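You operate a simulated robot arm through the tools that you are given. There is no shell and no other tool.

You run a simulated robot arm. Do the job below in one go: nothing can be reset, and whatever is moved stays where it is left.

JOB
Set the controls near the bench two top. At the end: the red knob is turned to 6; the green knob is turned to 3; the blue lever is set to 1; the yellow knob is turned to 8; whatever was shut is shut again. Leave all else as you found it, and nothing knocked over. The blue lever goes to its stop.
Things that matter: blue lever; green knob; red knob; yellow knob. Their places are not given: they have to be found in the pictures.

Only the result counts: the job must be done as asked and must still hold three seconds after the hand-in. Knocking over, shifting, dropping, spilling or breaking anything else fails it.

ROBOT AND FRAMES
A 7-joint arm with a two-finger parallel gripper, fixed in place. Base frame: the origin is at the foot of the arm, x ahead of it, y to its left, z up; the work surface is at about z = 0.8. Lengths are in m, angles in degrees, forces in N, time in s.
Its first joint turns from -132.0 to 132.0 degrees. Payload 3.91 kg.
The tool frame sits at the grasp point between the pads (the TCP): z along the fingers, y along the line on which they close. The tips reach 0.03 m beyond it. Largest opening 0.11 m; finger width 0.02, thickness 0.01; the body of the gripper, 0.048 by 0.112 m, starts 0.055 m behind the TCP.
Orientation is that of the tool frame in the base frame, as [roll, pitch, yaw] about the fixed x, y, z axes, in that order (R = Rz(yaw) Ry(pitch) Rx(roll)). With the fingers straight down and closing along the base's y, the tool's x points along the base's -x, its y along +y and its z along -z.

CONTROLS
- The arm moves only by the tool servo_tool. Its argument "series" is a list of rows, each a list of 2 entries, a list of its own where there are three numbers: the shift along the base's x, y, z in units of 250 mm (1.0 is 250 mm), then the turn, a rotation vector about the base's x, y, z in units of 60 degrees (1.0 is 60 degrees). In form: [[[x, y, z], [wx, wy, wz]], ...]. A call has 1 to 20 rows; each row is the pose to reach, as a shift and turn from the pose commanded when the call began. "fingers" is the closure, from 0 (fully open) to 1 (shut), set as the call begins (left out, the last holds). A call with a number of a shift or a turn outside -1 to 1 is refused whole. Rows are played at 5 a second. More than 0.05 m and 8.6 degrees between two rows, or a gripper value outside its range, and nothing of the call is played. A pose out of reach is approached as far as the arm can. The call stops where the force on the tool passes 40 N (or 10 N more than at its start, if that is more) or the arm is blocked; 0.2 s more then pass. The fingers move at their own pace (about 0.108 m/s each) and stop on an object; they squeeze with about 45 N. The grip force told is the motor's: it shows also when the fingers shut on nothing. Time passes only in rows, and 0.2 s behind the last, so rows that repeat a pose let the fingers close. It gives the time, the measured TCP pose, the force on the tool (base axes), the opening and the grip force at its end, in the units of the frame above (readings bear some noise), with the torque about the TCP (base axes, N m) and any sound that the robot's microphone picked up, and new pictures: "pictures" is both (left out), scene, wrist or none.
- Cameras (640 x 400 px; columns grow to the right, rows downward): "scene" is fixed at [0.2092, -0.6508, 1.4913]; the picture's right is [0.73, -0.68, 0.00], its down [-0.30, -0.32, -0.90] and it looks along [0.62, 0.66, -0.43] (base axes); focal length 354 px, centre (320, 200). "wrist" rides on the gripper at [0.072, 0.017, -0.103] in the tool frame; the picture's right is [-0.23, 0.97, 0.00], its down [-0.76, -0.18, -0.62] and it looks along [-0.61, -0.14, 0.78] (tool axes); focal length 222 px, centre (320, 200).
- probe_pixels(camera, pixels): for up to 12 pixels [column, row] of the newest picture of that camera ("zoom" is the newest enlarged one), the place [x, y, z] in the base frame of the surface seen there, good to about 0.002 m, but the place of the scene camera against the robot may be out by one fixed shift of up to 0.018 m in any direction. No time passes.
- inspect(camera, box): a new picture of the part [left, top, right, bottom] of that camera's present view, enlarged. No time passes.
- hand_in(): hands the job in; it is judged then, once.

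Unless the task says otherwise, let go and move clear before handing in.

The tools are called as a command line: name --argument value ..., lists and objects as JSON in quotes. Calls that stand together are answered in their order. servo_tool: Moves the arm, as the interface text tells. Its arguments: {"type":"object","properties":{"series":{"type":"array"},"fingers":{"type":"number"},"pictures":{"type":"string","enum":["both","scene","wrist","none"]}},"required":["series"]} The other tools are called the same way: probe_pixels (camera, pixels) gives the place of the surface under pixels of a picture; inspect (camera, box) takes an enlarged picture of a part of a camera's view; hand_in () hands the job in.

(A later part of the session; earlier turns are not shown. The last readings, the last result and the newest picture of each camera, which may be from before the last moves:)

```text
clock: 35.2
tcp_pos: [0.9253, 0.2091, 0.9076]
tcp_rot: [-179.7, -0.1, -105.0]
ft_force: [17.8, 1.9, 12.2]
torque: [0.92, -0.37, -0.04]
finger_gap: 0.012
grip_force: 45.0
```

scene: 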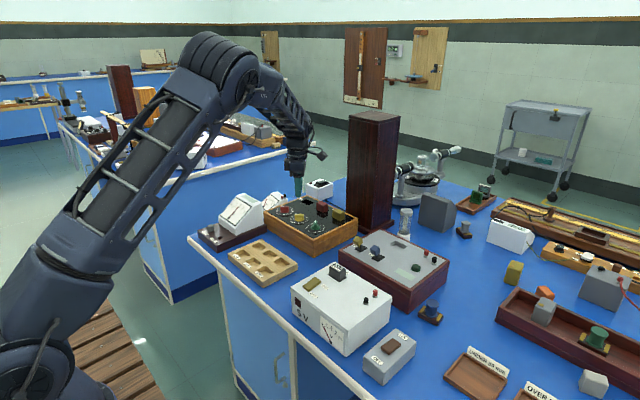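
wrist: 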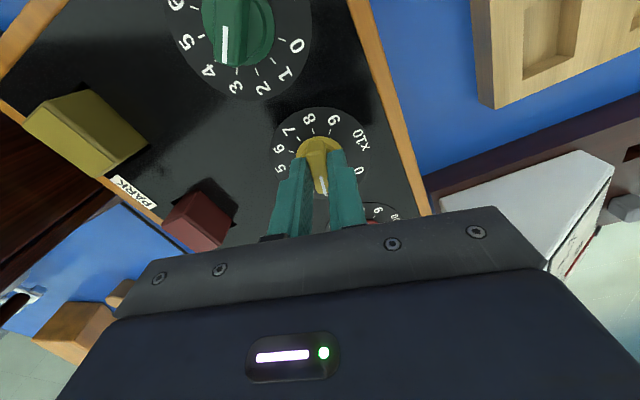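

The dial follows, with a side load of +17.8 N in x, so I'll ease 1 mm in +x and continue another 60°.

servo_tool --series '[[[0.004, 0.0005, 0.002], [0, 0, 0]], [[0.004, 0.0005, 0.002], [0, 0, -0.083]], [[0.004, 0.0005, 0.002], [0, 0, -0.167]], [[0.004, 0.0005, 0.002], [0, 0, -0.25]], [[0.004, 0.0005, 0.002], [0, 0, -0.333]], [[0.004, 0.0005, 0.002], [0, 0, -0.417]], [[0.004, 0.0005, 0.002], [0, 0, -0.5]], [[0.004, 0.0005, 0.002], [0, 0, -0.583]], [[0.004, 0.0005, 0.002], [0, 0, -0.667]], [[0.004, 0.0005, 0.002], [0, 0, -0.75]], [[0.004, 0.0005, 0.002], [0, 0, -0.833]], [[0.004, 0.0005, 0.002], [0, 0, -0.917]], [[0.004, 0.0005, 0.002], [0, 0, -1.0]], [[0.004, 0.0005, 0.002], [0, 0, -1.0]]]' --pictures "wrist"

```text
clock: 38.2
tcp_pos: [0.925, 0.2092, 0.9085]
tcp_rot: [-179.8, -0.2, -165.0]
ft_force: [-35.0, -4.6, -5.8]
torque: [0.35, 1.05, -0.01]
finger_gap: 0.0117
grip_force: 44.5
```

wrist: 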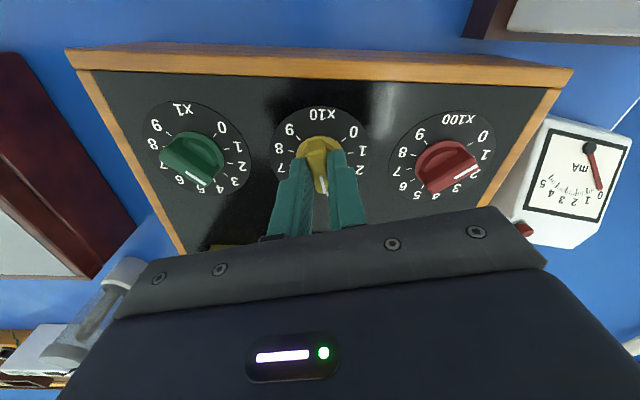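

Yellow has turned 120° but the load is now -35 N in x, so I'll ease the tool 2 mm in -x and read again.

servo_tool --series '[[[-0.004, 0, 0], [0, 0, 0]], [[-0.008, -0.001, 0], [0, 0, 0]], [[-0.008, -0.001, 0], [0, 0, 0]]]' --pictures "none"

```text
clock: 39.0
tcp_pos: [0.9237, 0.2094, 0.9076]
tcp_rot: [-179.8, 0.1, -164.9]
ft_force: [-1.1, 8.9, -20.3]
torque: [0.66, -0.7, -0.01]
finger_gap: 0.0122
grip_force: 45.2
```

The side load is gone, with about -20 N left in z. I'll ease down a little and turn 30° more.

servo_tool --series '[[[0, 0.002, -0.003], [0, 0, 0]], [[0, 0.002, -0.003], [0, 0, -0.083]], [[0, 0.002, -0.003], [0, 0, -0.167]], [[0, 0.002, -0.003], [0, 0, -0.25]], [[0, 0.002, -0.003], [0, 0, -0.333]], [[0, 0.002, -0.003], [0, 0, -0.417]], [[0, 0.002, -0.003], [0, 0, -0.5]], [[0, 0.002, -0.003], [0, 0, -0.5]]]' --pictures "none"

```text
clock: 40.9
tcp_pos: [0.9249, 0.2102, 0.908]
tcp_rot: [-179.8, 0.1, 164.9]
ft_force: [16.3, 14.7, 6.5]
torque: [0.73, 0.32, 0.01]
finger_gap: 0.0122
grip_force: 44.8
```

servo_tool --series '[[[0.004, 0.003, 0], [0, 0, 0]], [[0.004, 0.003, 0], [0, 0, -0.083]], [[0.004, 0.003, 0], [0, 0, -0.167]], [[0.004, 0.003, 0], [0, 0, -0.25]], [[0.004, 0.003, 0], [0, 0, -0.333]], [[0.004, 0.003, 0], [0, 0, -0.417]], [[0.004, 0.003, 0], [0, 0, -0.5]], [[0.004, 0.003, 0], [0, 0, -0.5]]]' --pictures "wrist"

```text
clock: 42.6
tcp_pos: [0.925, 0.2106, 0.9076]
tcp_rot: [-179.7, 0.0, 134.9]
ft_force: [10.1, 0.3, 15.0]
torque: [0.07, -0.49, -0.02]
finger_gap: 0.012
grip_force: 44.8
```

wrist: 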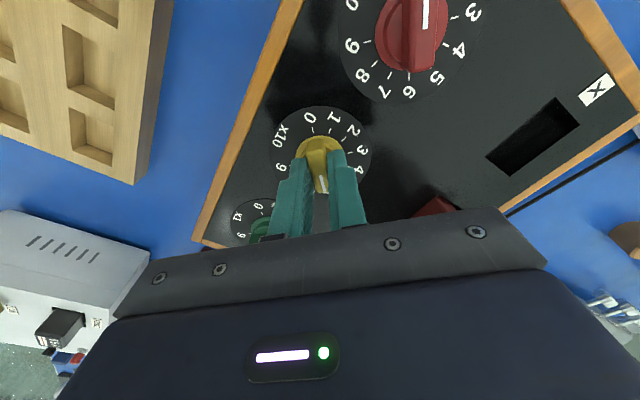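

Yellow has turned 180° in total, and the forces are modest. I'll continue with the last 60° in two 30° turns, easing slightly.

servo_tool --series '[[[0.002, 0, 0.002], [0, 0, 0]], [[0.002, 0, 0.002], [0, 0, -0.083]], [[0.002, 0, 0.002], [0, 0, -0.167]], [[0.002, 0, 0.002], [0, 0, -0.25]], [[0.002, 0, 0.002], [0, 0, -0.333]], [[0.002, 0, 0.002], [0, 0, -0.417]], [[0.002, 0, 0.002], [0, 0, -0.5]], [[0.002, 0, 0.002], [0, 0, -0.5]]]' --pictures "none"

```text
clock: 44.5
tcp_pos: [0.9258, 0.2109, 0.9069]
tcp_rot: [-179.8, -0.2, 105.0]
ft_force: [7.6, -0.1, 7.6]
torque: [0.57, -0.29, 0.01]
finger_gap: 0.012
grip_force: 45.1
```

servo_tool --series '[[[0.001, 0, 0], [0, 0, 0]], [[0.001, 0, 0], [0, 0, -0.083]], [[0.001, 0, 0], [0, 0, -0.167]], [[0.001, 0, 0], [0, 0, -0.25]], [[0.001, 0, 0], [0, 0, -0.333]], [[0.001, 0, 0], [0, 0, -0.417]], [[0.001, 0, 0], [0, 0, -0.5]], [[0.001, 0, 0], [0, 0, -0.5]]]' --pictures "wrist"

inspect --camera "wrist" --box '[260, 90, 380, 200]'

```text
clock: 46.2
tcp_pos: [0.9258, 0.2107, 0.9074]
tcp_rot: [-179.9, -0.1, 75.0]
ft_force: [9.0, 8.0, 5.2]
torque: [0.2, -0.5, -0.01]
finger_gap: 0.012
grip_force: 45.0
```

wrist: 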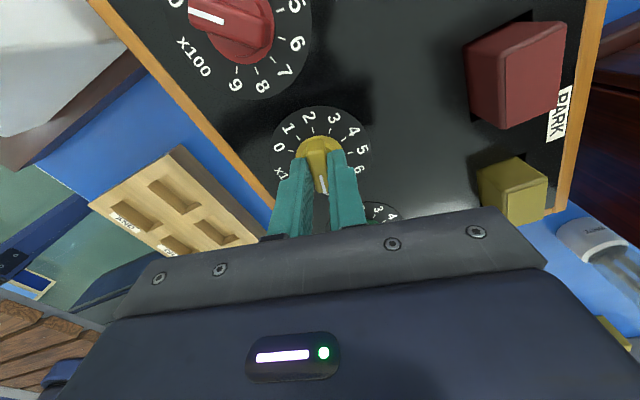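

```text
3.64 times, centred on (320, 145) of wrist
```

zoom: 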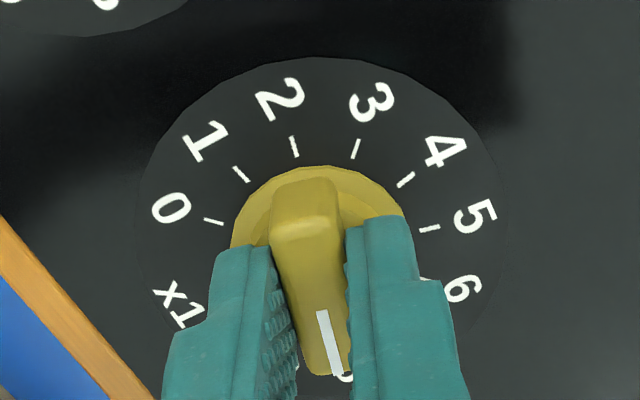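

The stripe is opposite 2, which is 8. I'll open and rise to verify.

servo_tool --series '[[[0, 0, 0], [0, 0, 0]], [[0, 0, 0], [0, 0, 0]], [[0, 0, 0.06], [0, 0, 0]], [[0, 0, 0.16], [0, 0, 0]], [[0, 0, 0.28], [0, 0, 0]], [[0, 0, 0.37], [0, 0, 0]], [[0, 0, 0.37], [0, 0, 0]]]' --fingers 0.6

inspect --camera "wrist" --box '[200, 10, 420, 180]'

```text
clock: 47.9
tcp_pos: [0.9247, 0.2093, 0.9991]
tcp_rot: [-179.8, -0.2, 74.9]
ft_force: [-0.8, 0.8, 0.9]
torque: [0.01, 0.02, 0.01]
finger_gap: 0.0439
grip_force: 0.1
```

scene: 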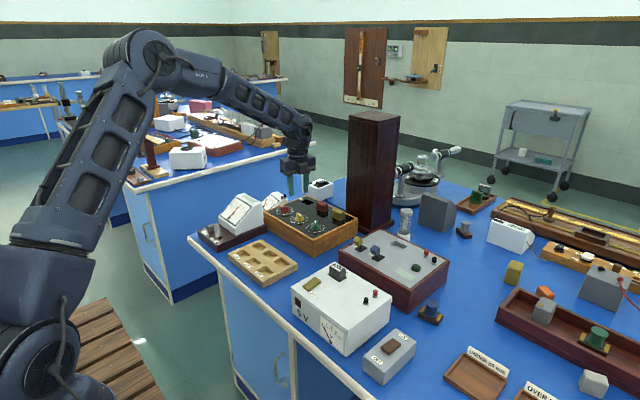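
wrist: 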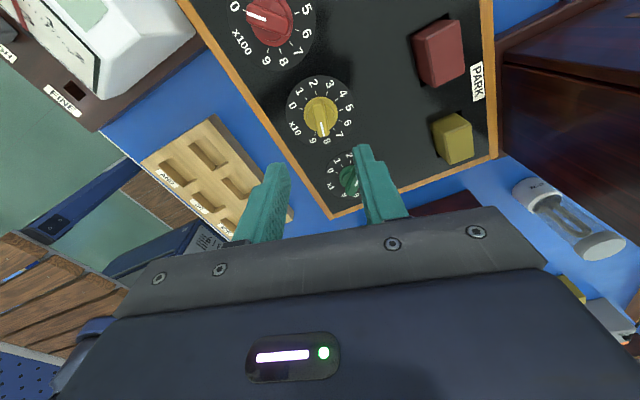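

```text
2.35 times, centred on (310, 95) of wrist
```

zoom: 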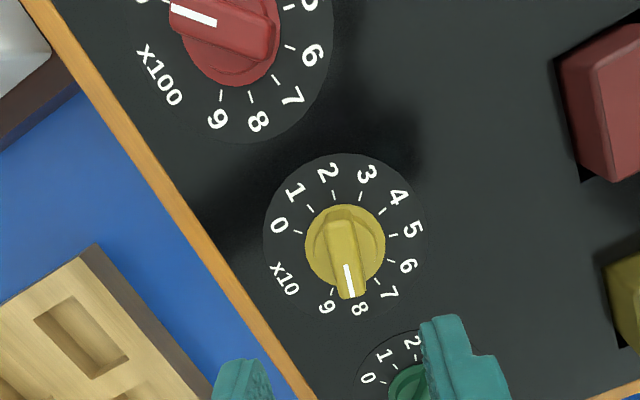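

Yellow rests at 8. Before moving over red, I'll check the heights of the nearby meters and block.

probe_pixels --camera "scene" --pixels '[[244, 197], [263, 201], [250, 220], [275, 196], [272, 205], [320, 183], [308, 188], [321, 206], [374, 113], [352, 122]]'

servo_tool --series '[[[0, 0.04, 0], [0, 0, 0.13]], [[0, 0.08, 0], [0, 0, 0.26]], [[0, 0.12, 0], [0, 0, 0.39]], [[0, 0.16, 0], [0, 0, 0.52]], [[0, 0.2, 0], [0, 0, 0.65]], [[0, 0.24, 0], [0, 0, 0.78]], [[0, 0.29, 0], [0, 0, 0.91]], [[0, 0.336, 0], [0, 0, 1.0]]]' --pictures "none"

servo_tool --series '[[[0, 0, 0], [0, 0, 0.13]], [[0, 0, 0], [0, 0, 0.26]], [[0, 0, 0], [0, 0, 0.39]], [[0, 0, 0], [0, 0, 0.52]], [[0, 0, 0], [0, 0, 0.65]], [[0, 0, 0], [0, 0, 0.78]], [[0, 0, 0], [0, 0, 0.91]], [[0, 0, 0], [0, 0, 1.0]]]' --pictures "none"

servo_tool --series '[[[0, 0, 0], [0, 0, 0.13]], [[0, 0, 0], [0, 0, 0.26]], [[0, 0, 0], [0, 0, 0.39]], [[0, 0, 0], [0, 0, 0.52]], [[0, 0, 0], [0, 0, 0.65]], [[0, 0, 0], [0, 0, 0.78]], [[0, 0, 0], [0, 0, 0.91]], [[0, 0, 0], [0, 0, 1.0]]]' --pictures "none"

servo_tool --series '[[[0, 0, 0], [0, 0, 0.13]], [[0, 0, 0], [0, 0, 0.26]], [[0, 0, 0], [0, 0, 0.39]], [[0, 0, 0], [0, 0, 0.52]], [[0, 0, 0], [0, 0, 0.65]], [[0, 0, 0], [0, 0, 0.78]], [[0, 0, 0], [0, 0, 0.91]], [[0, 0, 0], [0, 0, 1.0]], [[0, 0, 0], [0, 0, 1.0]]]'

```text
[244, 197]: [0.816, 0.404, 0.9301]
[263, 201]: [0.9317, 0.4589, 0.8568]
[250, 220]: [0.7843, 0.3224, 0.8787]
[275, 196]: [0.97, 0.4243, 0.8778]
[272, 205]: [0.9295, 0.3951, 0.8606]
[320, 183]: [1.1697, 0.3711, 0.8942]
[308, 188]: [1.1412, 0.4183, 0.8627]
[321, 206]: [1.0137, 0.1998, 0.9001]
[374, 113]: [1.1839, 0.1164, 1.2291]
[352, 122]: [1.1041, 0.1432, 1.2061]
```

```text
clock: 49.6
tcp_pos: [0.9258, 0.2936, 0.9999]
tcp_rot: [-179.7, -0.1, 135.2]
ft_force: [0.6, 1.1, -0.4]
torque: [0.02, 0.01, 0.05]
finger_gap: 0.0439
grip_force: 0.0
```

```text
clock: 51.5
tcp_pos: [0.9254, 0.2941, 1.0013]
tcp_rot: [-179.6, -0.2, -164.9]
ft_force: [0.1, 0.2, 0.3]
torque: [0.02, 0.02, 0.0]
finger_gap: 0.044
grip_force: 0.1
```

```text
clock: 53.2
tcp_pos: [0.9254, 0.2948, 1.0006]
tcp_rot: [-179.7, 0.0, -104.9]
ft_force: [1.0, -0.2, 0.6]
torque: [-0.04, 0.02, -0.02]
finger_gap: 0.0438
grip_force: 0.1
```

```text
clock: 55.2
tcp_pos: [0.9233, 0.2939, 1.0007]
tcp_rot: [-179.7, -0.1, -44.9]
ft_force: [0.3, -0.2, -0.1]
torque: [-0.05, 0.0, 0.02]
finger_gap: 0.0439
grip_force: 0.0
```

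scene: 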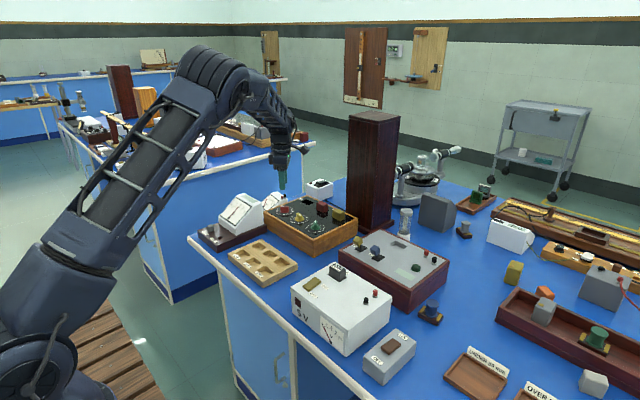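
wrist: 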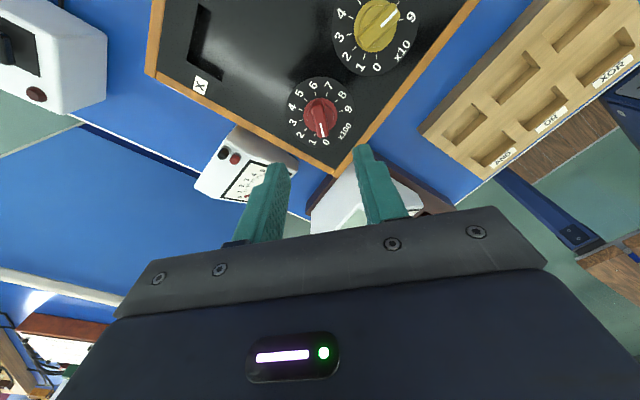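

Everything nearby is below z≈0.93, so the gripper body clears. I'll lower to just above red and check centring.

servo_tool --series '[[[0, 0, -0.08], [0, 0, 0]], [[0, 0, -0.16], [0, 0, 0]], [[0, 0, -0.25], [0, 0, 0]], [[0, 0, -0.25], [0, 0, 0]]]' --pictures "wrist"

inspect --camera "wrist" --box '[220, 100, 420, 220]'

```text
clock: 56.2
tcp_pos: [0.9261, 0.2946, 0.9364]
tcp_rot: [-179.7, -0.1, -44.9]
ft_force: [0.1, -0.1, 0.1]
torque: [0.02, -0.02, 0.0]
finger_gap: 0.044
grip_force: 0.1
```

wrist: 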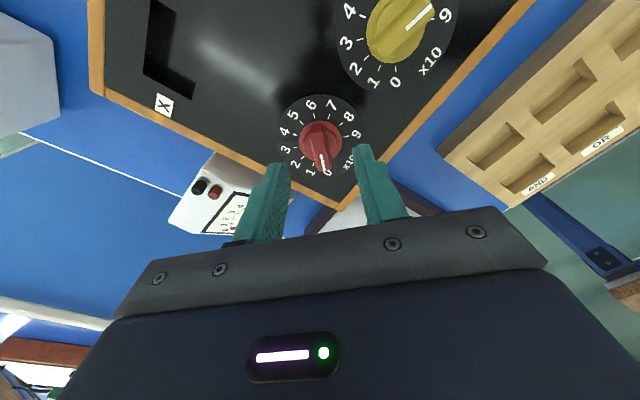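

```text
3.20 times, centred on (320, 160) of wrist
```

zoom: 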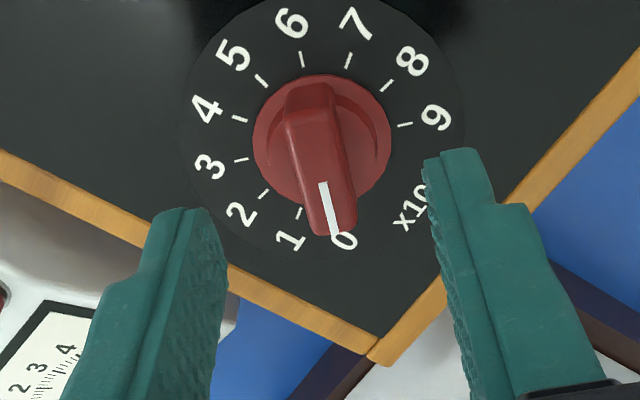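

The view matches the yellow one almost exactly. I'll descend, close, and then turn.

servo_tool --series '[[[-0.002, -0.0014, -0.04], [0, 0, 0]], [[-0.002, -0.0014, -0.08], [0, 0, 0]], [[-0.002, -0.0014, -0.11], [0, 0, 0]], [[-0.002, -0.0014, -0.122], [0, 0, 0]], [[-0.002, -0.0014, -0.122], [0, 0, 0]]]' --pictures "none"

servo_tool --series '[[[0, 0, 0], [0, 0, 0]], [[0, 0, 0], [0, 0, 0]], [[0, 0, 0], [0, 0, 0]]]' --fingers 1 --pictures "wrist"

```text
clock: 57.5
tcp_pos: [0.9252, 0.2934, 0.907]
tcp_rot: [-179.8, -0.1, -44.8]
ft_force: [-0.2, -0.2, 0.3]
torque: [0.01, 0.02, 0.0]
finger_gap: 0.0441
grip_force: 0.1
```

```text
clock: 58.2
tcp_pos: [0.9262, 0.2937, 0.907]
tcp_rot: [-179.9, -0.1, -44.9]
ft_force: [3.3, 1.7, -0.9]
torque: [-0.08, 0.18, -0.09]
finger_gap: 0.012
grip_force: 44.7
```

wrist: 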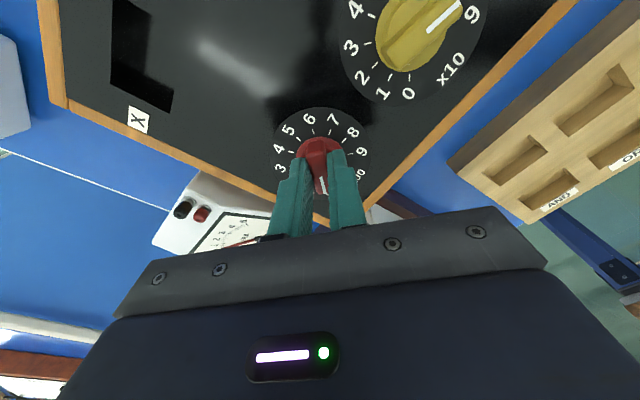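

The grip on red is nearly force-free. I'll turn it clockwise 30° at a time, watching the side load.

servo_tool --series '[[[0, 0, 0], [0, 0, -0.083]], [[0, 0, 0], [0, 0, -0.167]], [[0, 0, 0], [0, 0, -0.25]], [[0, 0, 0], [0, 0, -0.333]], [[0, 0, 0], [0, 0, -0.417]], [[0, 0, 0], [0, 0, -0.5]], [[0, 0, 0], [0, 0, -0.5]]]' --pictures "none"

```text
clock: 59.9
tcp_pos: [0.925, 0.2946, 0.9065]
tcp_rot: [-179.8, -0.1, -75.0]
ft_force: [2.8, -0.1, 6.0]
torque: [-0.58, 0.09, 0.0]
finger_gap: 0.0121
grip_force: 44.8
```

servo_tool --series '[[[0, 0, 0], [0, 0, -0.083]], [[0, 0, 0], [0, 0, -0.167]], [[0, 0, 0], [0, 0, -0.25]], [[0, 0, 0], [0, 0, -0.333]], [[0, 0, 0], [0, 0, -0.417]], [[0, 0, 0], [0, 0, -0.5]], [[0, 0, 0], [0, 0, -0.5]]]' --pictures "none"

```text
clock: 61.5
tcp_pos: [0.9246, 0.2947, 0.9079]
tcp_rot: [-179.7, -0.1, -104.9]
ft_force: [6.9, -0.5, 13.4]
torque: [-0.81, 0.34, -0.04]
finger_gap: 0.012
grip_force: 45.0
```

servo_tool --series '[[[0.001, 0, 0.002], [0, 0, -0.083]], [[0.001, 0, 0.002], [0, 0, -0.167]], [[0.001, 0, 0.002], [0, 0, -0.25]], [[0.001, 0, 0.002], [0, 0, -0.333]], [[0.001, 0, 0.002], [0, 0, -0.417]], [[0.001, 0, 0.002], [0, 0, -0.5]], [[0.001, 0, 0.002], [0, 0, -0.5]]]' --pictures "none"

```text
clock: 63.0
tcp_pos: [0.924, 0.2949, 0.9074]
tcp_rot: [-179.8, -0.2, -135.0]
ft_force: [-5.2, 2.3, -0.2]
torque: [-0.41, 0.9, -0.02]
finger_gap: 0.0122
grip_force: 45.3
```

servo_tool --series '[[[0, 0, 0], [0, 0, -0.083]], [[-0.001, 0, 0], [0, 0, -0.167]], [[-0.002, 0, 0], [0, 0, -0.25]], [[-0.003, 0, 0], [0, 0, -0.333]], [[-0.003, 0, 0], [0, 0, -0.417]], [[-0.003, 0, 0], [0, 0, -0.5]], [[-0.003, 0, 0], [0, 0, -0.5]]]' --pictures "none"

```text
clock: 64.7
tcp_pos: [0.9243, 0.2937, 0.9069]
tcp_rot: [-179.7, -0.1, -165.0]
ft_force: [-3.8, 16.3, -12.4]
torque: [0.74, -0.12, 0.01]
finger_gap: 0.012
grip_force: 44.8
```

servo_tool --series '[[[0, 0.003, -0.002], [0, 0, 0]], [[0, 0.003, -0.002], [0, 0, -0.083]], [[0, 0.003, -0.002], [0, 0, -0.167]], [[0, 0.003, -0.002], [0, 0, -0.25]], [[0, 0.003, -0.002], [0, 0, -0.333]], [[0, 0.003, -0.002], [0, 0, -0.417]], [[0, 0.003, -0.002], [0, 0, -0.5]], [[0, 0.003, -0.002], [0, 0, -0.5]]]' --pictures "none"

```text
clock: 66.5
tcp_pos: [0.9229, 0.2956, 0.9076]
tcp_rot: [-179.9, -0.1, 164.9]
ft_force: [-10.2, 13.9, 9.6]
torque: [0.59, 0.42, 0.01]
finger_gap: 0.0119
grip_force: 45.3
```

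servo_tool --series '[[[-0.001, 0.002, 0], [0, 0, 0]], [[-0.001, 0.002, 0], [0, 0, -0.083]], [[-0.001, 0.002, 0], [0, 0, -0.167]], [[-0.001, 0.002, 0], [0, 0, -0.25]], [[-0.001, 0.002, 0], [0, 0, -0.333]], [[-0.001, 0.002, 0], [0, 0, -0.417]], [[-0.001, 0.002, 0], [0, 0, -0.503]], [[-0.001, 0.002, 0], [0, 0, -0.503]]]' --pictures "wrist"

inspect --camera "wrist" --box '[260, 90, 380, 200]'

```text
clock: 68.2
tcp_pos: [0.9234, 0.2959, 0.9073]
tcp_rot: [-179.7, -0.1, 134.6]
ft_force: [-0.7, 5.9, 9.5]
torque: [-0.13, -0.63, -0.01]
finger_gap: 0.0117
grip_force: 45.0
```

wrist: 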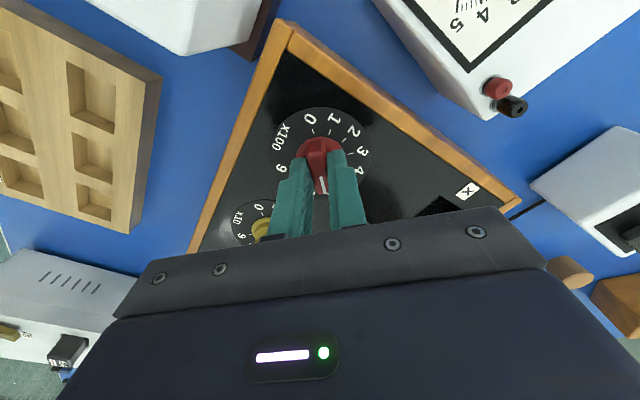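

```text
3.64 times, centred on (320, 145) of wrist
```

zoom: 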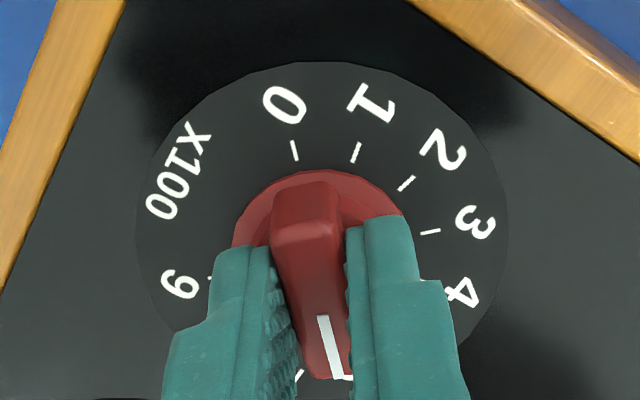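

Red's stripe is opposite 0, which is 6. I'll open and rise to verify.

servo_tool --series '[[[0, 0, 0], [0, 0, 0]], [[0, 0, 0], [0, 0, 0]], [[0, 0, 0.06], [0, 0, 0]], [[0, 0, 0.16], [0, 0, 0]], [[0, 0, 0.28], [0, 0, 0]], [[0, 0, 0.44], [0, 0, 0]], [[0, 0, 0.6], [0, 0, 0]], [[0, 0, 0.6], [0, 0, 0]]]' --fingers 0.6

inspect --camera "wrist" --box '[220, 60, 400, 240]'

inspect --camera "scene" --box '[270, 195, 334, 235]'

```text
clock: 70.0
tcp_pos: [0.9207, 0.2942, 1.057]
tcp_rot: [-179.7, -0.1, 134.9]
ft_force: [0.2, -1.2, -0.1]
torque: [0.03, 0.03, 0.02]
finger_gap: 0.0438
grip_force: 0.0
```

scene: 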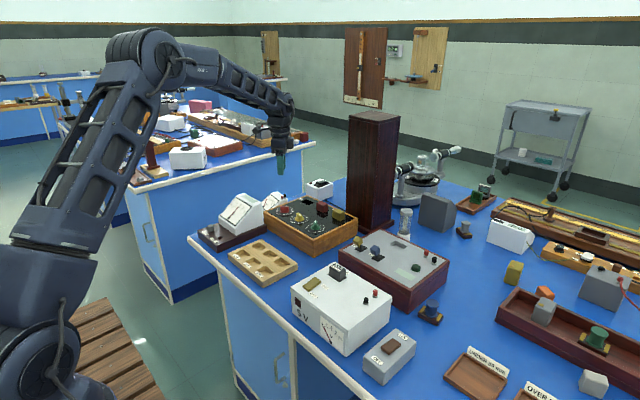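
wrist: 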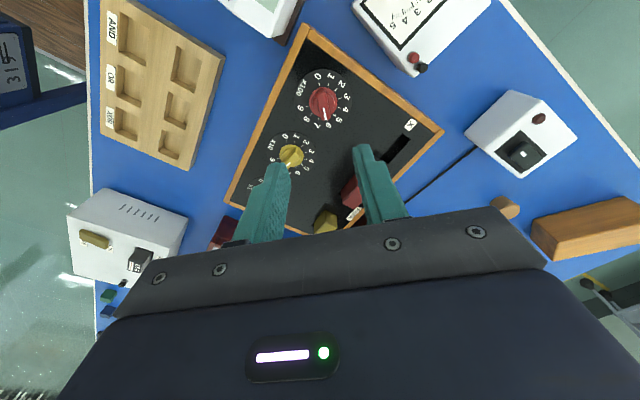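

```text
2.22 times, centred on (310, 150) of wrist
```

zoom: 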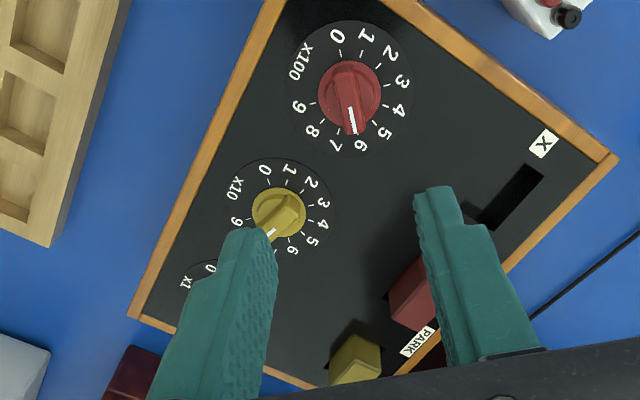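

```text
10.00 times, centred on (302, 215) of scene
```

zoom: 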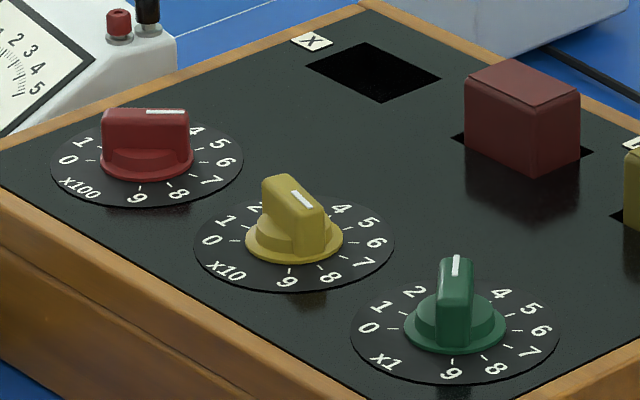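

All three dials read right: red 6, yellow 8, green 3. Next I'll turn back to yaw 180° and travel at height to view the blue lever up close.

servo_tool --series '[[[-0.06, -0.1, 0.02], [0, 0, 0.1]], [[-0.12, -0.2, 0.02], [0, 0, 0.2]], [[-0.18, -0.3, 0.02], [0, 0, 0.3]], [[-0.24, -0.4, 0.02], [0, 0, 0.4]], [[-0.3, -0.52, 0.02], [0, 0, 0.5]], [[-0.36, -0.64, 0.02], [0, 0, 0.6]], [[-0.4, -0.76, 0.02], [0, 0, 0.7]], [[-0.4, -0.88, 0.02], [0, 0, 0.752]]]' --pictures "none" --fingers 0

servo_tool --series '[[[0, -0.16, 0], [0, 0, 0]], [[0, -0.32, 0], [0, 0, 0]], [[0, -0.48, -0.02], [0, 0, 0]], [[0, -0.64, -0.06], [0, 0, 0]], [[0, -0.76, -0.1], [0, 0, 0]], [[0, -0.84, -0.16], [0, 0, 0]], [[0, -0.84, -0.16], [0, 0, 0]]]'

inspect --camera "wrist" --box '[240, 90, 400, 210]'

```text
clock: 71.8
tcp_pos: [0.8238, 0.0745, 1.0619]
tcp_rot: [-179.7, -0.1, -179.8]
ft_force: [0.0, 0.2, -0.1]
torque: [-0.02, -0.01, 0.0]
finger_gap: 0.1098
grip_force: 0.1
```

```text
clock: 73.5
tcp_pos: [0.8246, -0.1372, 1.0227]
tcp_rot: [-179.8, -0.1, -180.0]
ft_force: [0.6, 0.1, -0.4]
torque: [0.01, 0.0, -0.01]
finger_gap: 0.1102
grip_force: 0.0
```

scene: 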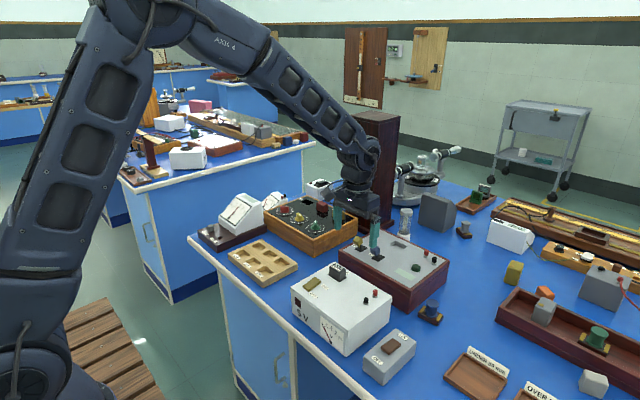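
wrist: 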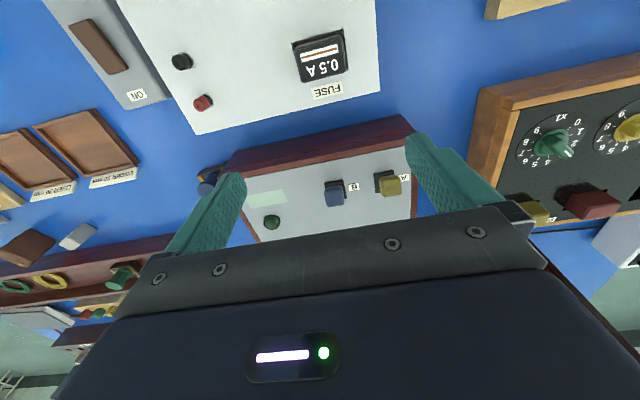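

```text
3.33 times, centred on (320, 150) of wrist
```

zoom: 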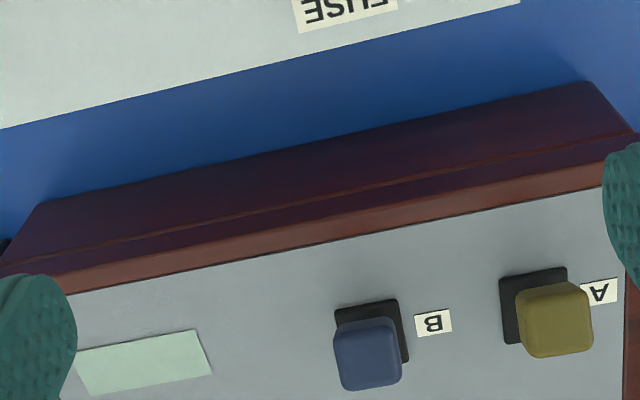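

Lever B is at (333,193) in the wrist picture, with no 0/1 marks seen in front of it. I'll move 0.1 m in +x for a steeper view that shows behind the knob.

servo_tool --series '[[[0.15, 0, 0], [0, 0, 0]], [[0.3, 0, 0], [0, 0, 0]], [[0.44, 0, 0], [0, 0, 0]], [[0.44, 0, 0], [0, 0, 0]]]' --pictures "wrist"

inspect --camera "wrist" --box '[270, 60, 420, 170]'

```text
clock: 74.5
tcp_pos: [0.9379, -0.1362, 1.0229]
tcp_rot: [-179.7, -0.1, 179.9]
ft_force: [-0.1, 0.6, 0.0]
torque: [0.04, 0.0, 0.02]
finger_gap: 0.11
grip_force: 0.0
```

wrist: 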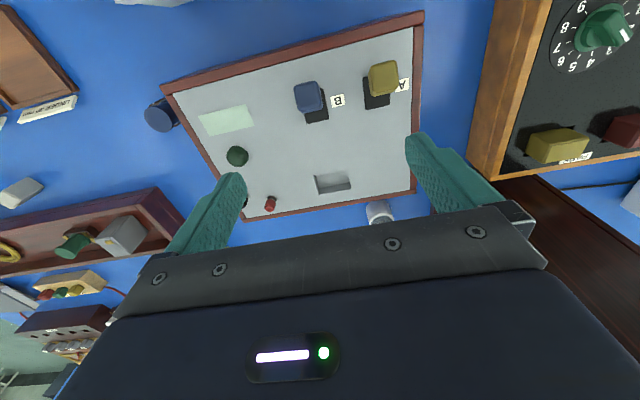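

```text
3.64 times, centred on (345, 115) of wrist
```

zoom: 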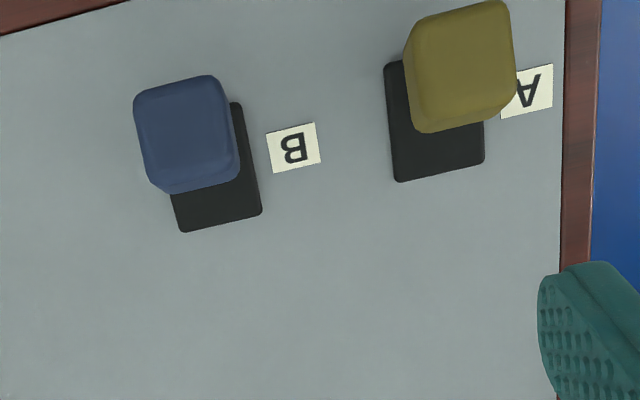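

No marks exist around lever B, and both levers lean toward -x (front) with the lamp dark, matching the dials' initial 0 state. I'll probe the lever's geometry for a push to the far (+x) stop.

probe_pixels --camera "zoom" --pixels '[[140, 95], [215, 85], [230, 155], [165, 180], [187, 125], [185, 228], [258, 212], [235, 108], [176, 200], [192, 188], [250, 160], [245, 205]]'

inspect --camera "scene" --box '[345, 225, 409, 265]'

inspect --camera "wrist" --box '[180, 80, 300, 190]'

```text
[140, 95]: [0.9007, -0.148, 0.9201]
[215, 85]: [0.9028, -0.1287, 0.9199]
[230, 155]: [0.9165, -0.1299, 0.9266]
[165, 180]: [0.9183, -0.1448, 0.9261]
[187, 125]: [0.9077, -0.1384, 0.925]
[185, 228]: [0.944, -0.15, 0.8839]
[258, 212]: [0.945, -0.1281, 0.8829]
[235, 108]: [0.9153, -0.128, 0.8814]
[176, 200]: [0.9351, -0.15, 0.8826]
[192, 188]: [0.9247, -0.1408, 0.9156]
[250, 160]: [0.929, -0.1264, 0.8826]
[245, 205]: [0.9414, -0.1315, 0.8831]
```

```text
10.00 times, centred on (377, 245) of scene
```

zoom: 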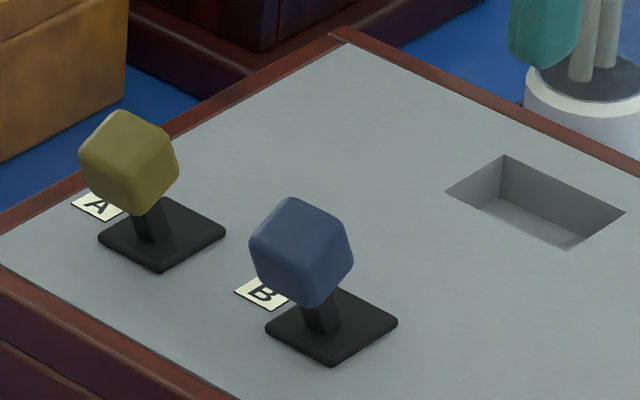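

```text
3.64 times, centred on (240, 135) of wrist
```

zoom: 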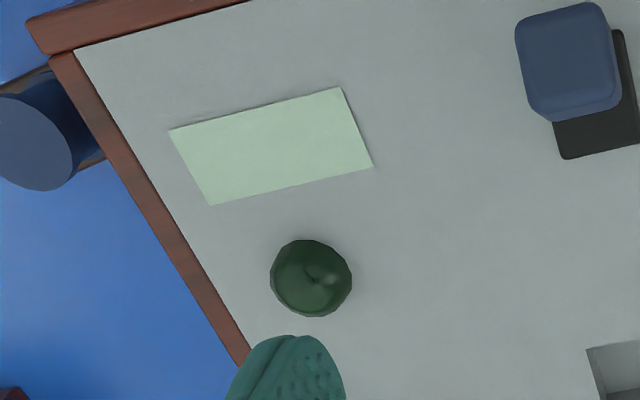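

The blue knob's centre is about (0.912,-0.139,0.915), with its pivot near x=0.930, leaning about 27° toward -x. I'll check the front box for clearance, shut the fingers and move to the -x side.

probe_pixels --camera "scene" --pixels '[[338, 266], [388, 296], [342, 272], [362, 282], [350, 262], [352, 266]]'

servo_tool --series '[[[-0.13, -0.006, 0], [0, 0, 0]], [[-0.252, -0.006, 0], [0, 0, 0]], [[-0.252, -0.006, 0], [0, 0, 0]]]' --fingers 1

```text
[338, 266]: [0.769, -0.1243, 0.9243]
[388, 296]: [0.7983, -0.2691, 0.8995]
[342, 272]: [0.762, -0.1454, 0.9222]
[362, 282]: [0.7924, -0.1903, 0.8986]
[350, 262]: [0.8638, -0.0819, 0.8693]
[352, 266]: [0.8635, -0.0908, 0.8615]
```

```text
clock: 75.2
tcp_pos: [0.8711, -0.1367, 1.0233]
tcp_rot: [-179.8, -0.1, -180.0]
ft_force: [-0.3, -0.3, 0.2]
torque: [0.0, 0.02, 0.0]
finger_gap: 0.0
grip_force: 37.9
```

scene: 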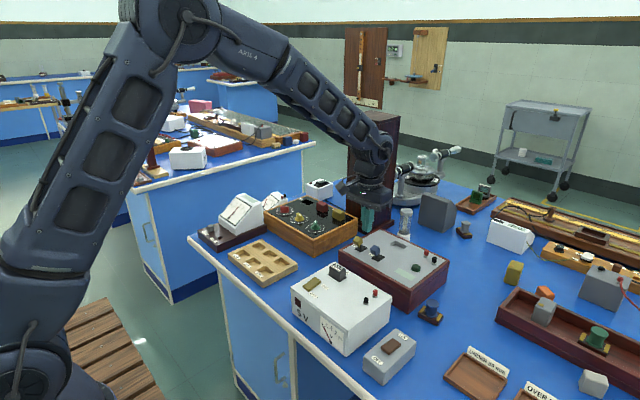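
wrist: 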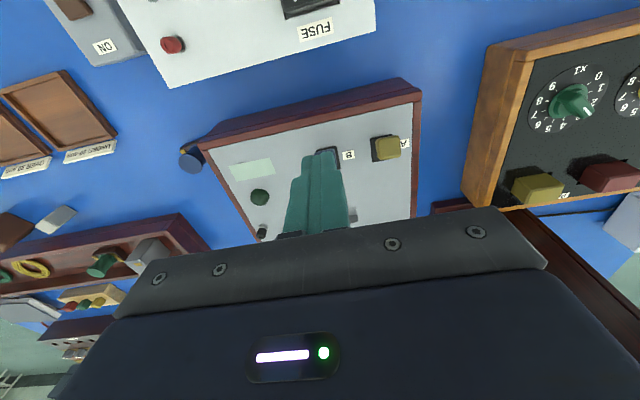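

The front supply tops out near z=0.89–0.915 and stays at x<0.81, so there is clearance. I'll lower in front of the knob.

servo_tool --series '[[[0, 0, -0.09], [0, 0, 0]], [[0, 0, -0.18], [0, 0, 0]], [[0, 0, -0.27], [0, 0, 0]], [[0, 0, -0.34], [0, 0, 0]], [[0, 0, -0.34], [0, 0, 0]]]'

inspect --camera "scene" --box '[335, 210, 415, 260]'

inspect --camera "wrist" --box '[260, 110, 420, 230]'

```text
clock: 76.5
tcp_pos: [0.8721, -0.1372, 0.9367]
tcp_rot: [-179.8, -0.1, 180.0]
ft_force: [-0.5, 0.5, -1.4]
torque: [-0.01, 0.02, 0.02]
finger_gap: 0.0
grip_force: 37.4
```

scene: 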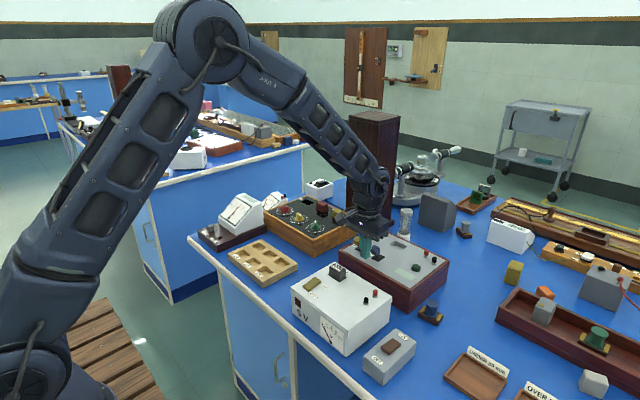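
wrist: 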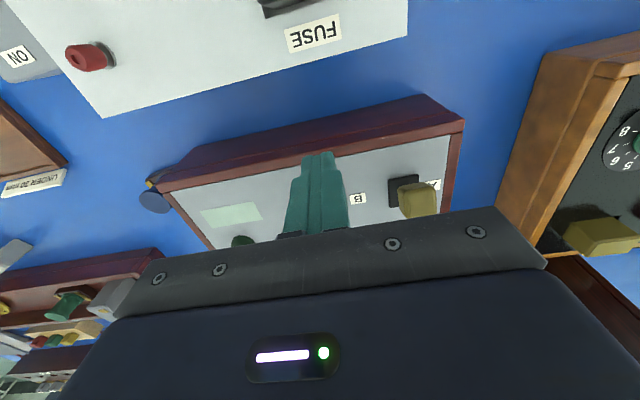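

```text
8.00 times, centred on (375, 235) of scene
```

zoom: 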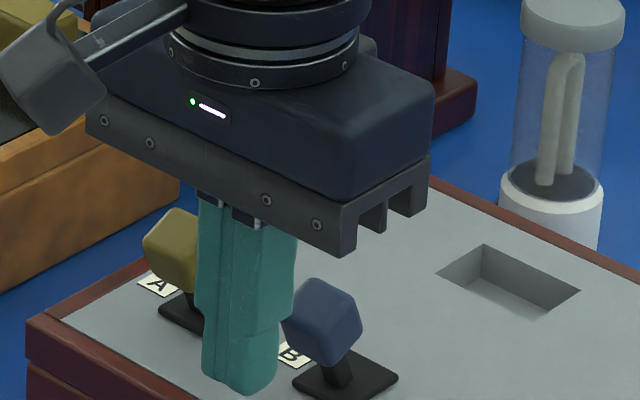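

```text
3.33 times, centred on (340, 170) of wrist
```

zoom: 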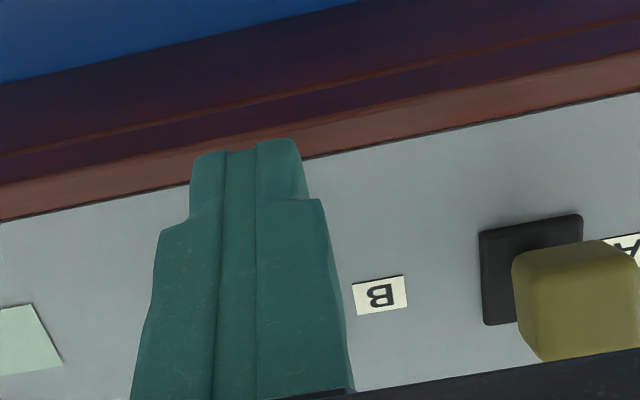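

The shut fingers stand directly in front of the blue knob. I'll push slowly in +x while watching the force.

servo_tool --series '[[[0.016, -0.004, 0], [0, 0, 0]], [[0.032, -0.006, 0], [0, 0, 0]], [[0.048, -0.006, 0], [0, 0, 0]], [[0.064, -0.006, 0], [0, 0, 0]], [[0.08, -0.006, 0], [0, 0, 0]], [[0.096, -0.006, 0], [0, 0, 0]], [[0.112, -0.006, 0], [0, 0, 0]], [[0.128, -0.006, 0], [0, 0, 0]]]' --pictures "scene"

inspect --camera "scene" --box '[335, 210, 415, 260]'

```text
clock: 78.2
tcp_pos: [0.9038, -0.1387, 0.9374]
tcp_rot: [-179.8, -0.1, 180.0]
ft_force: [-0.3, 0.6, 0.6]
torque: [-0.02, 0.02, 0.01]
finger_gap: 0.0
grip_force: 37.5
```

scene: 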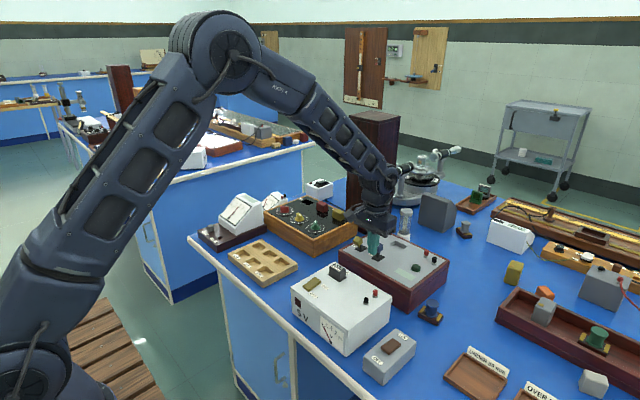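

```text
8.00 times, centred on (375, 235) of scene
```

zoom: 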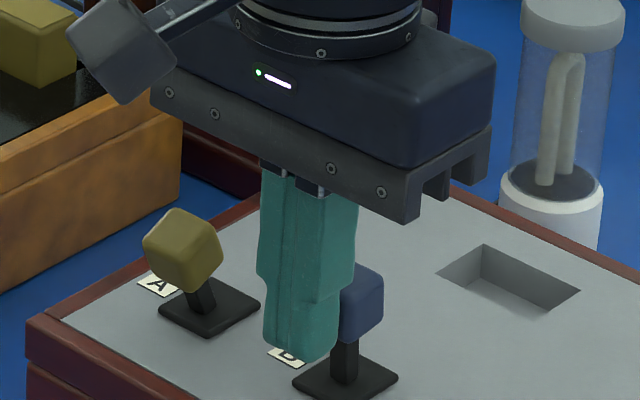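

The lever is moving freely (now about upright, no force). I'll continue in 2.5 mm steps toward the far stop.

servo_tool --series '[[[0.01, 0, 0], [0, 0, 0]], [[0.02, 0, 0], [0, 0, 0]], [[0.03, 0, 0], [0, 0, 0]], [[0.04, 0, 0], [0, 0, 0]], [[0.05, 0, 0], [0, 0, 0]], [[0.06, 0, 0], [0, 0, 0]]]' --pictures "scene"

inspect --camera "scene" --box '[335, 210, 415, 260]'

```text
clock: 79.7
tcp_pos: [0.9178, -0.138, 0.936]
tcp_rot: [-179.8, 0.0, 179.9]
ft_force: [0.0, -0.3, 0.3]
torque: [0.02, 0.0, 0.0]
finger_gap: 0.0
grip_force: 38.0
```

scene: 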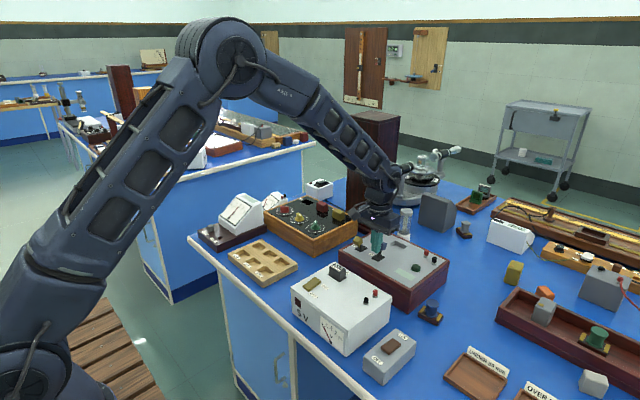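

```text
8.00 times, centred on (375, 235) of scene
```

zoom: 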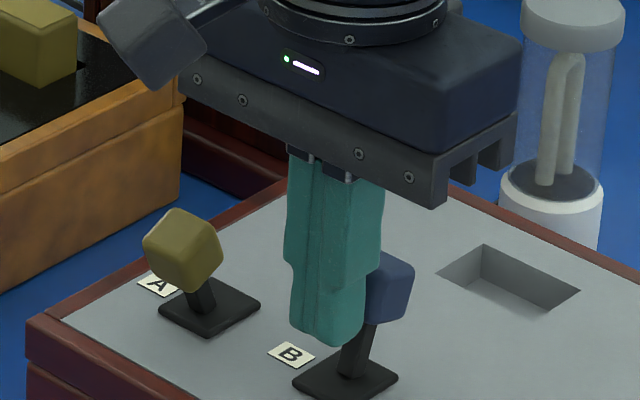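

The lever now leans past upright with no force yet. I'll keep pushing in 2 mm steps until it meets its stop.

servo_tool --series '[[[0.008, 0, 0], [0, 0, 0]], [[0.016, 0, 0], [0, 0, 0]], [[0.024, 0, 0], [0, 0, 0]], [[0.028, 0, 0], [0, 0, 0]]]' --pictures "none"

inspect --camera "scene" --box '[335, 210, 415, 260]'

```text
clock: 80.7
tcp_pos: [0.9226, -0.1369, 0.9375]
tcp_rot: [-179.8, -0.3, 180.0]
ft_force: [-29.4, 2.3, 4.0]
torque: [-0.09, 0.79, 0.03]
finger_gap: 0.0001
grip_force: 38.3
```

```text
8.00 times, centred on (375, 235) of scene
```

zoom: 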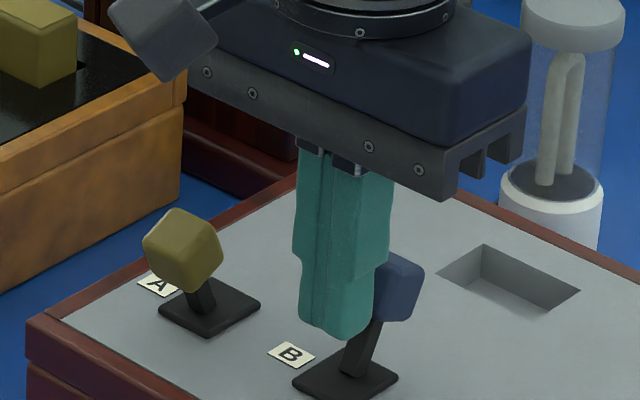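

The force rose to -29 N at TCP x=0.923, which is the predicted stop. I'll back off, rise and check that the lever stays.

servo_tool --series '[[[-0.02, 0, 0], [0, 0, 0]], [[-0.08, 0, 0], [0, 0, 0]], [[-0.18, 0, 0], [0, 0, 0]], [[-0.22, 0, 0.1], [0, 0, 0]], [[-0.24, 0, 0.25], [0, 0, 0]], [[-0.26, 0, 0.4], [0, 0, 0]], [[-0.26, 0, 0.4], [0, 0, 0]]]' --fingers 1

inspect --camera "scene" --box '[335, 210, 463, 290]'

inspect --camera "wrist" --box '[180, 100, 440, 240]'

```text
clock: 82.2
tcp_pos: [0.8591, -0.1378, 1.0374]
tcp_rot: [-179.7, -0.1, 180.0]
ft_force: [-0.2, 0.2, -0.1]
torque: [0.0, -0.03, 0.03]
finger_gap: 0.0001
grip_force: 37.7
```

scene: 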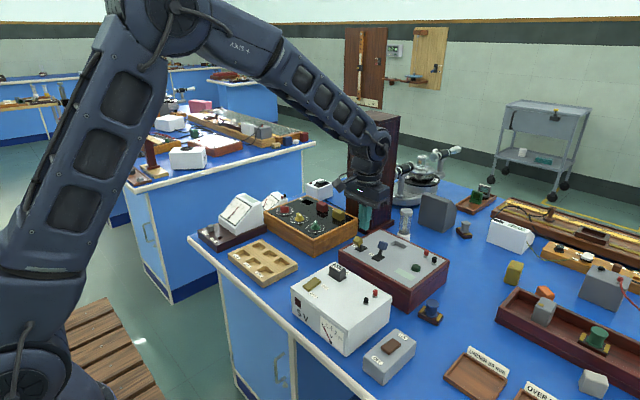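
wrist: 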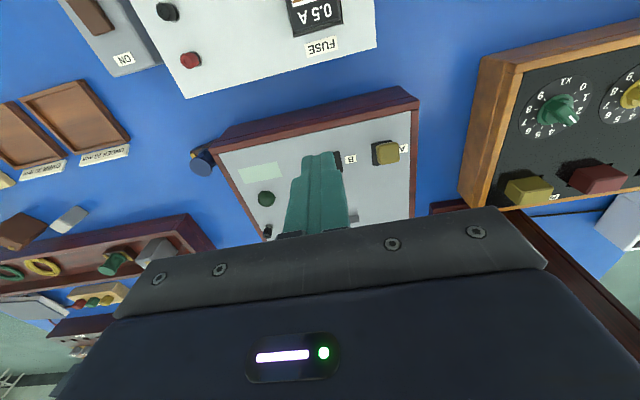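

```text
5.00 times, centred on (399, 250) of scene
```

zoom: 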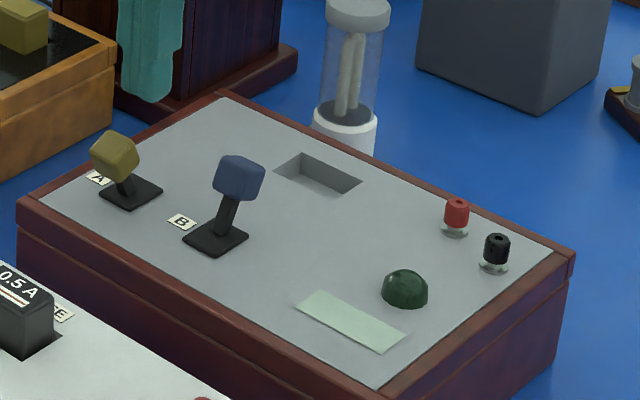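

```text
2.46 times, centred on (310, 170) of wrist
```

zoom: 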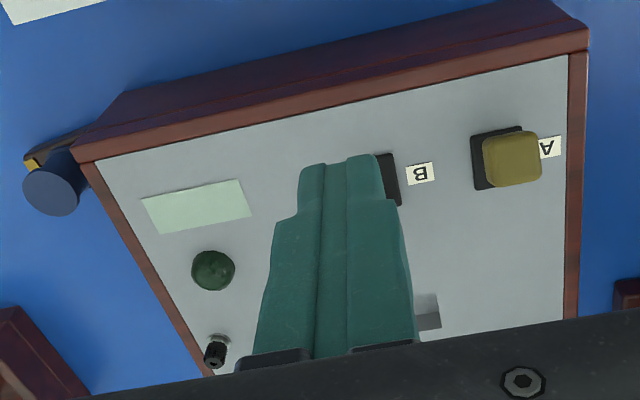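

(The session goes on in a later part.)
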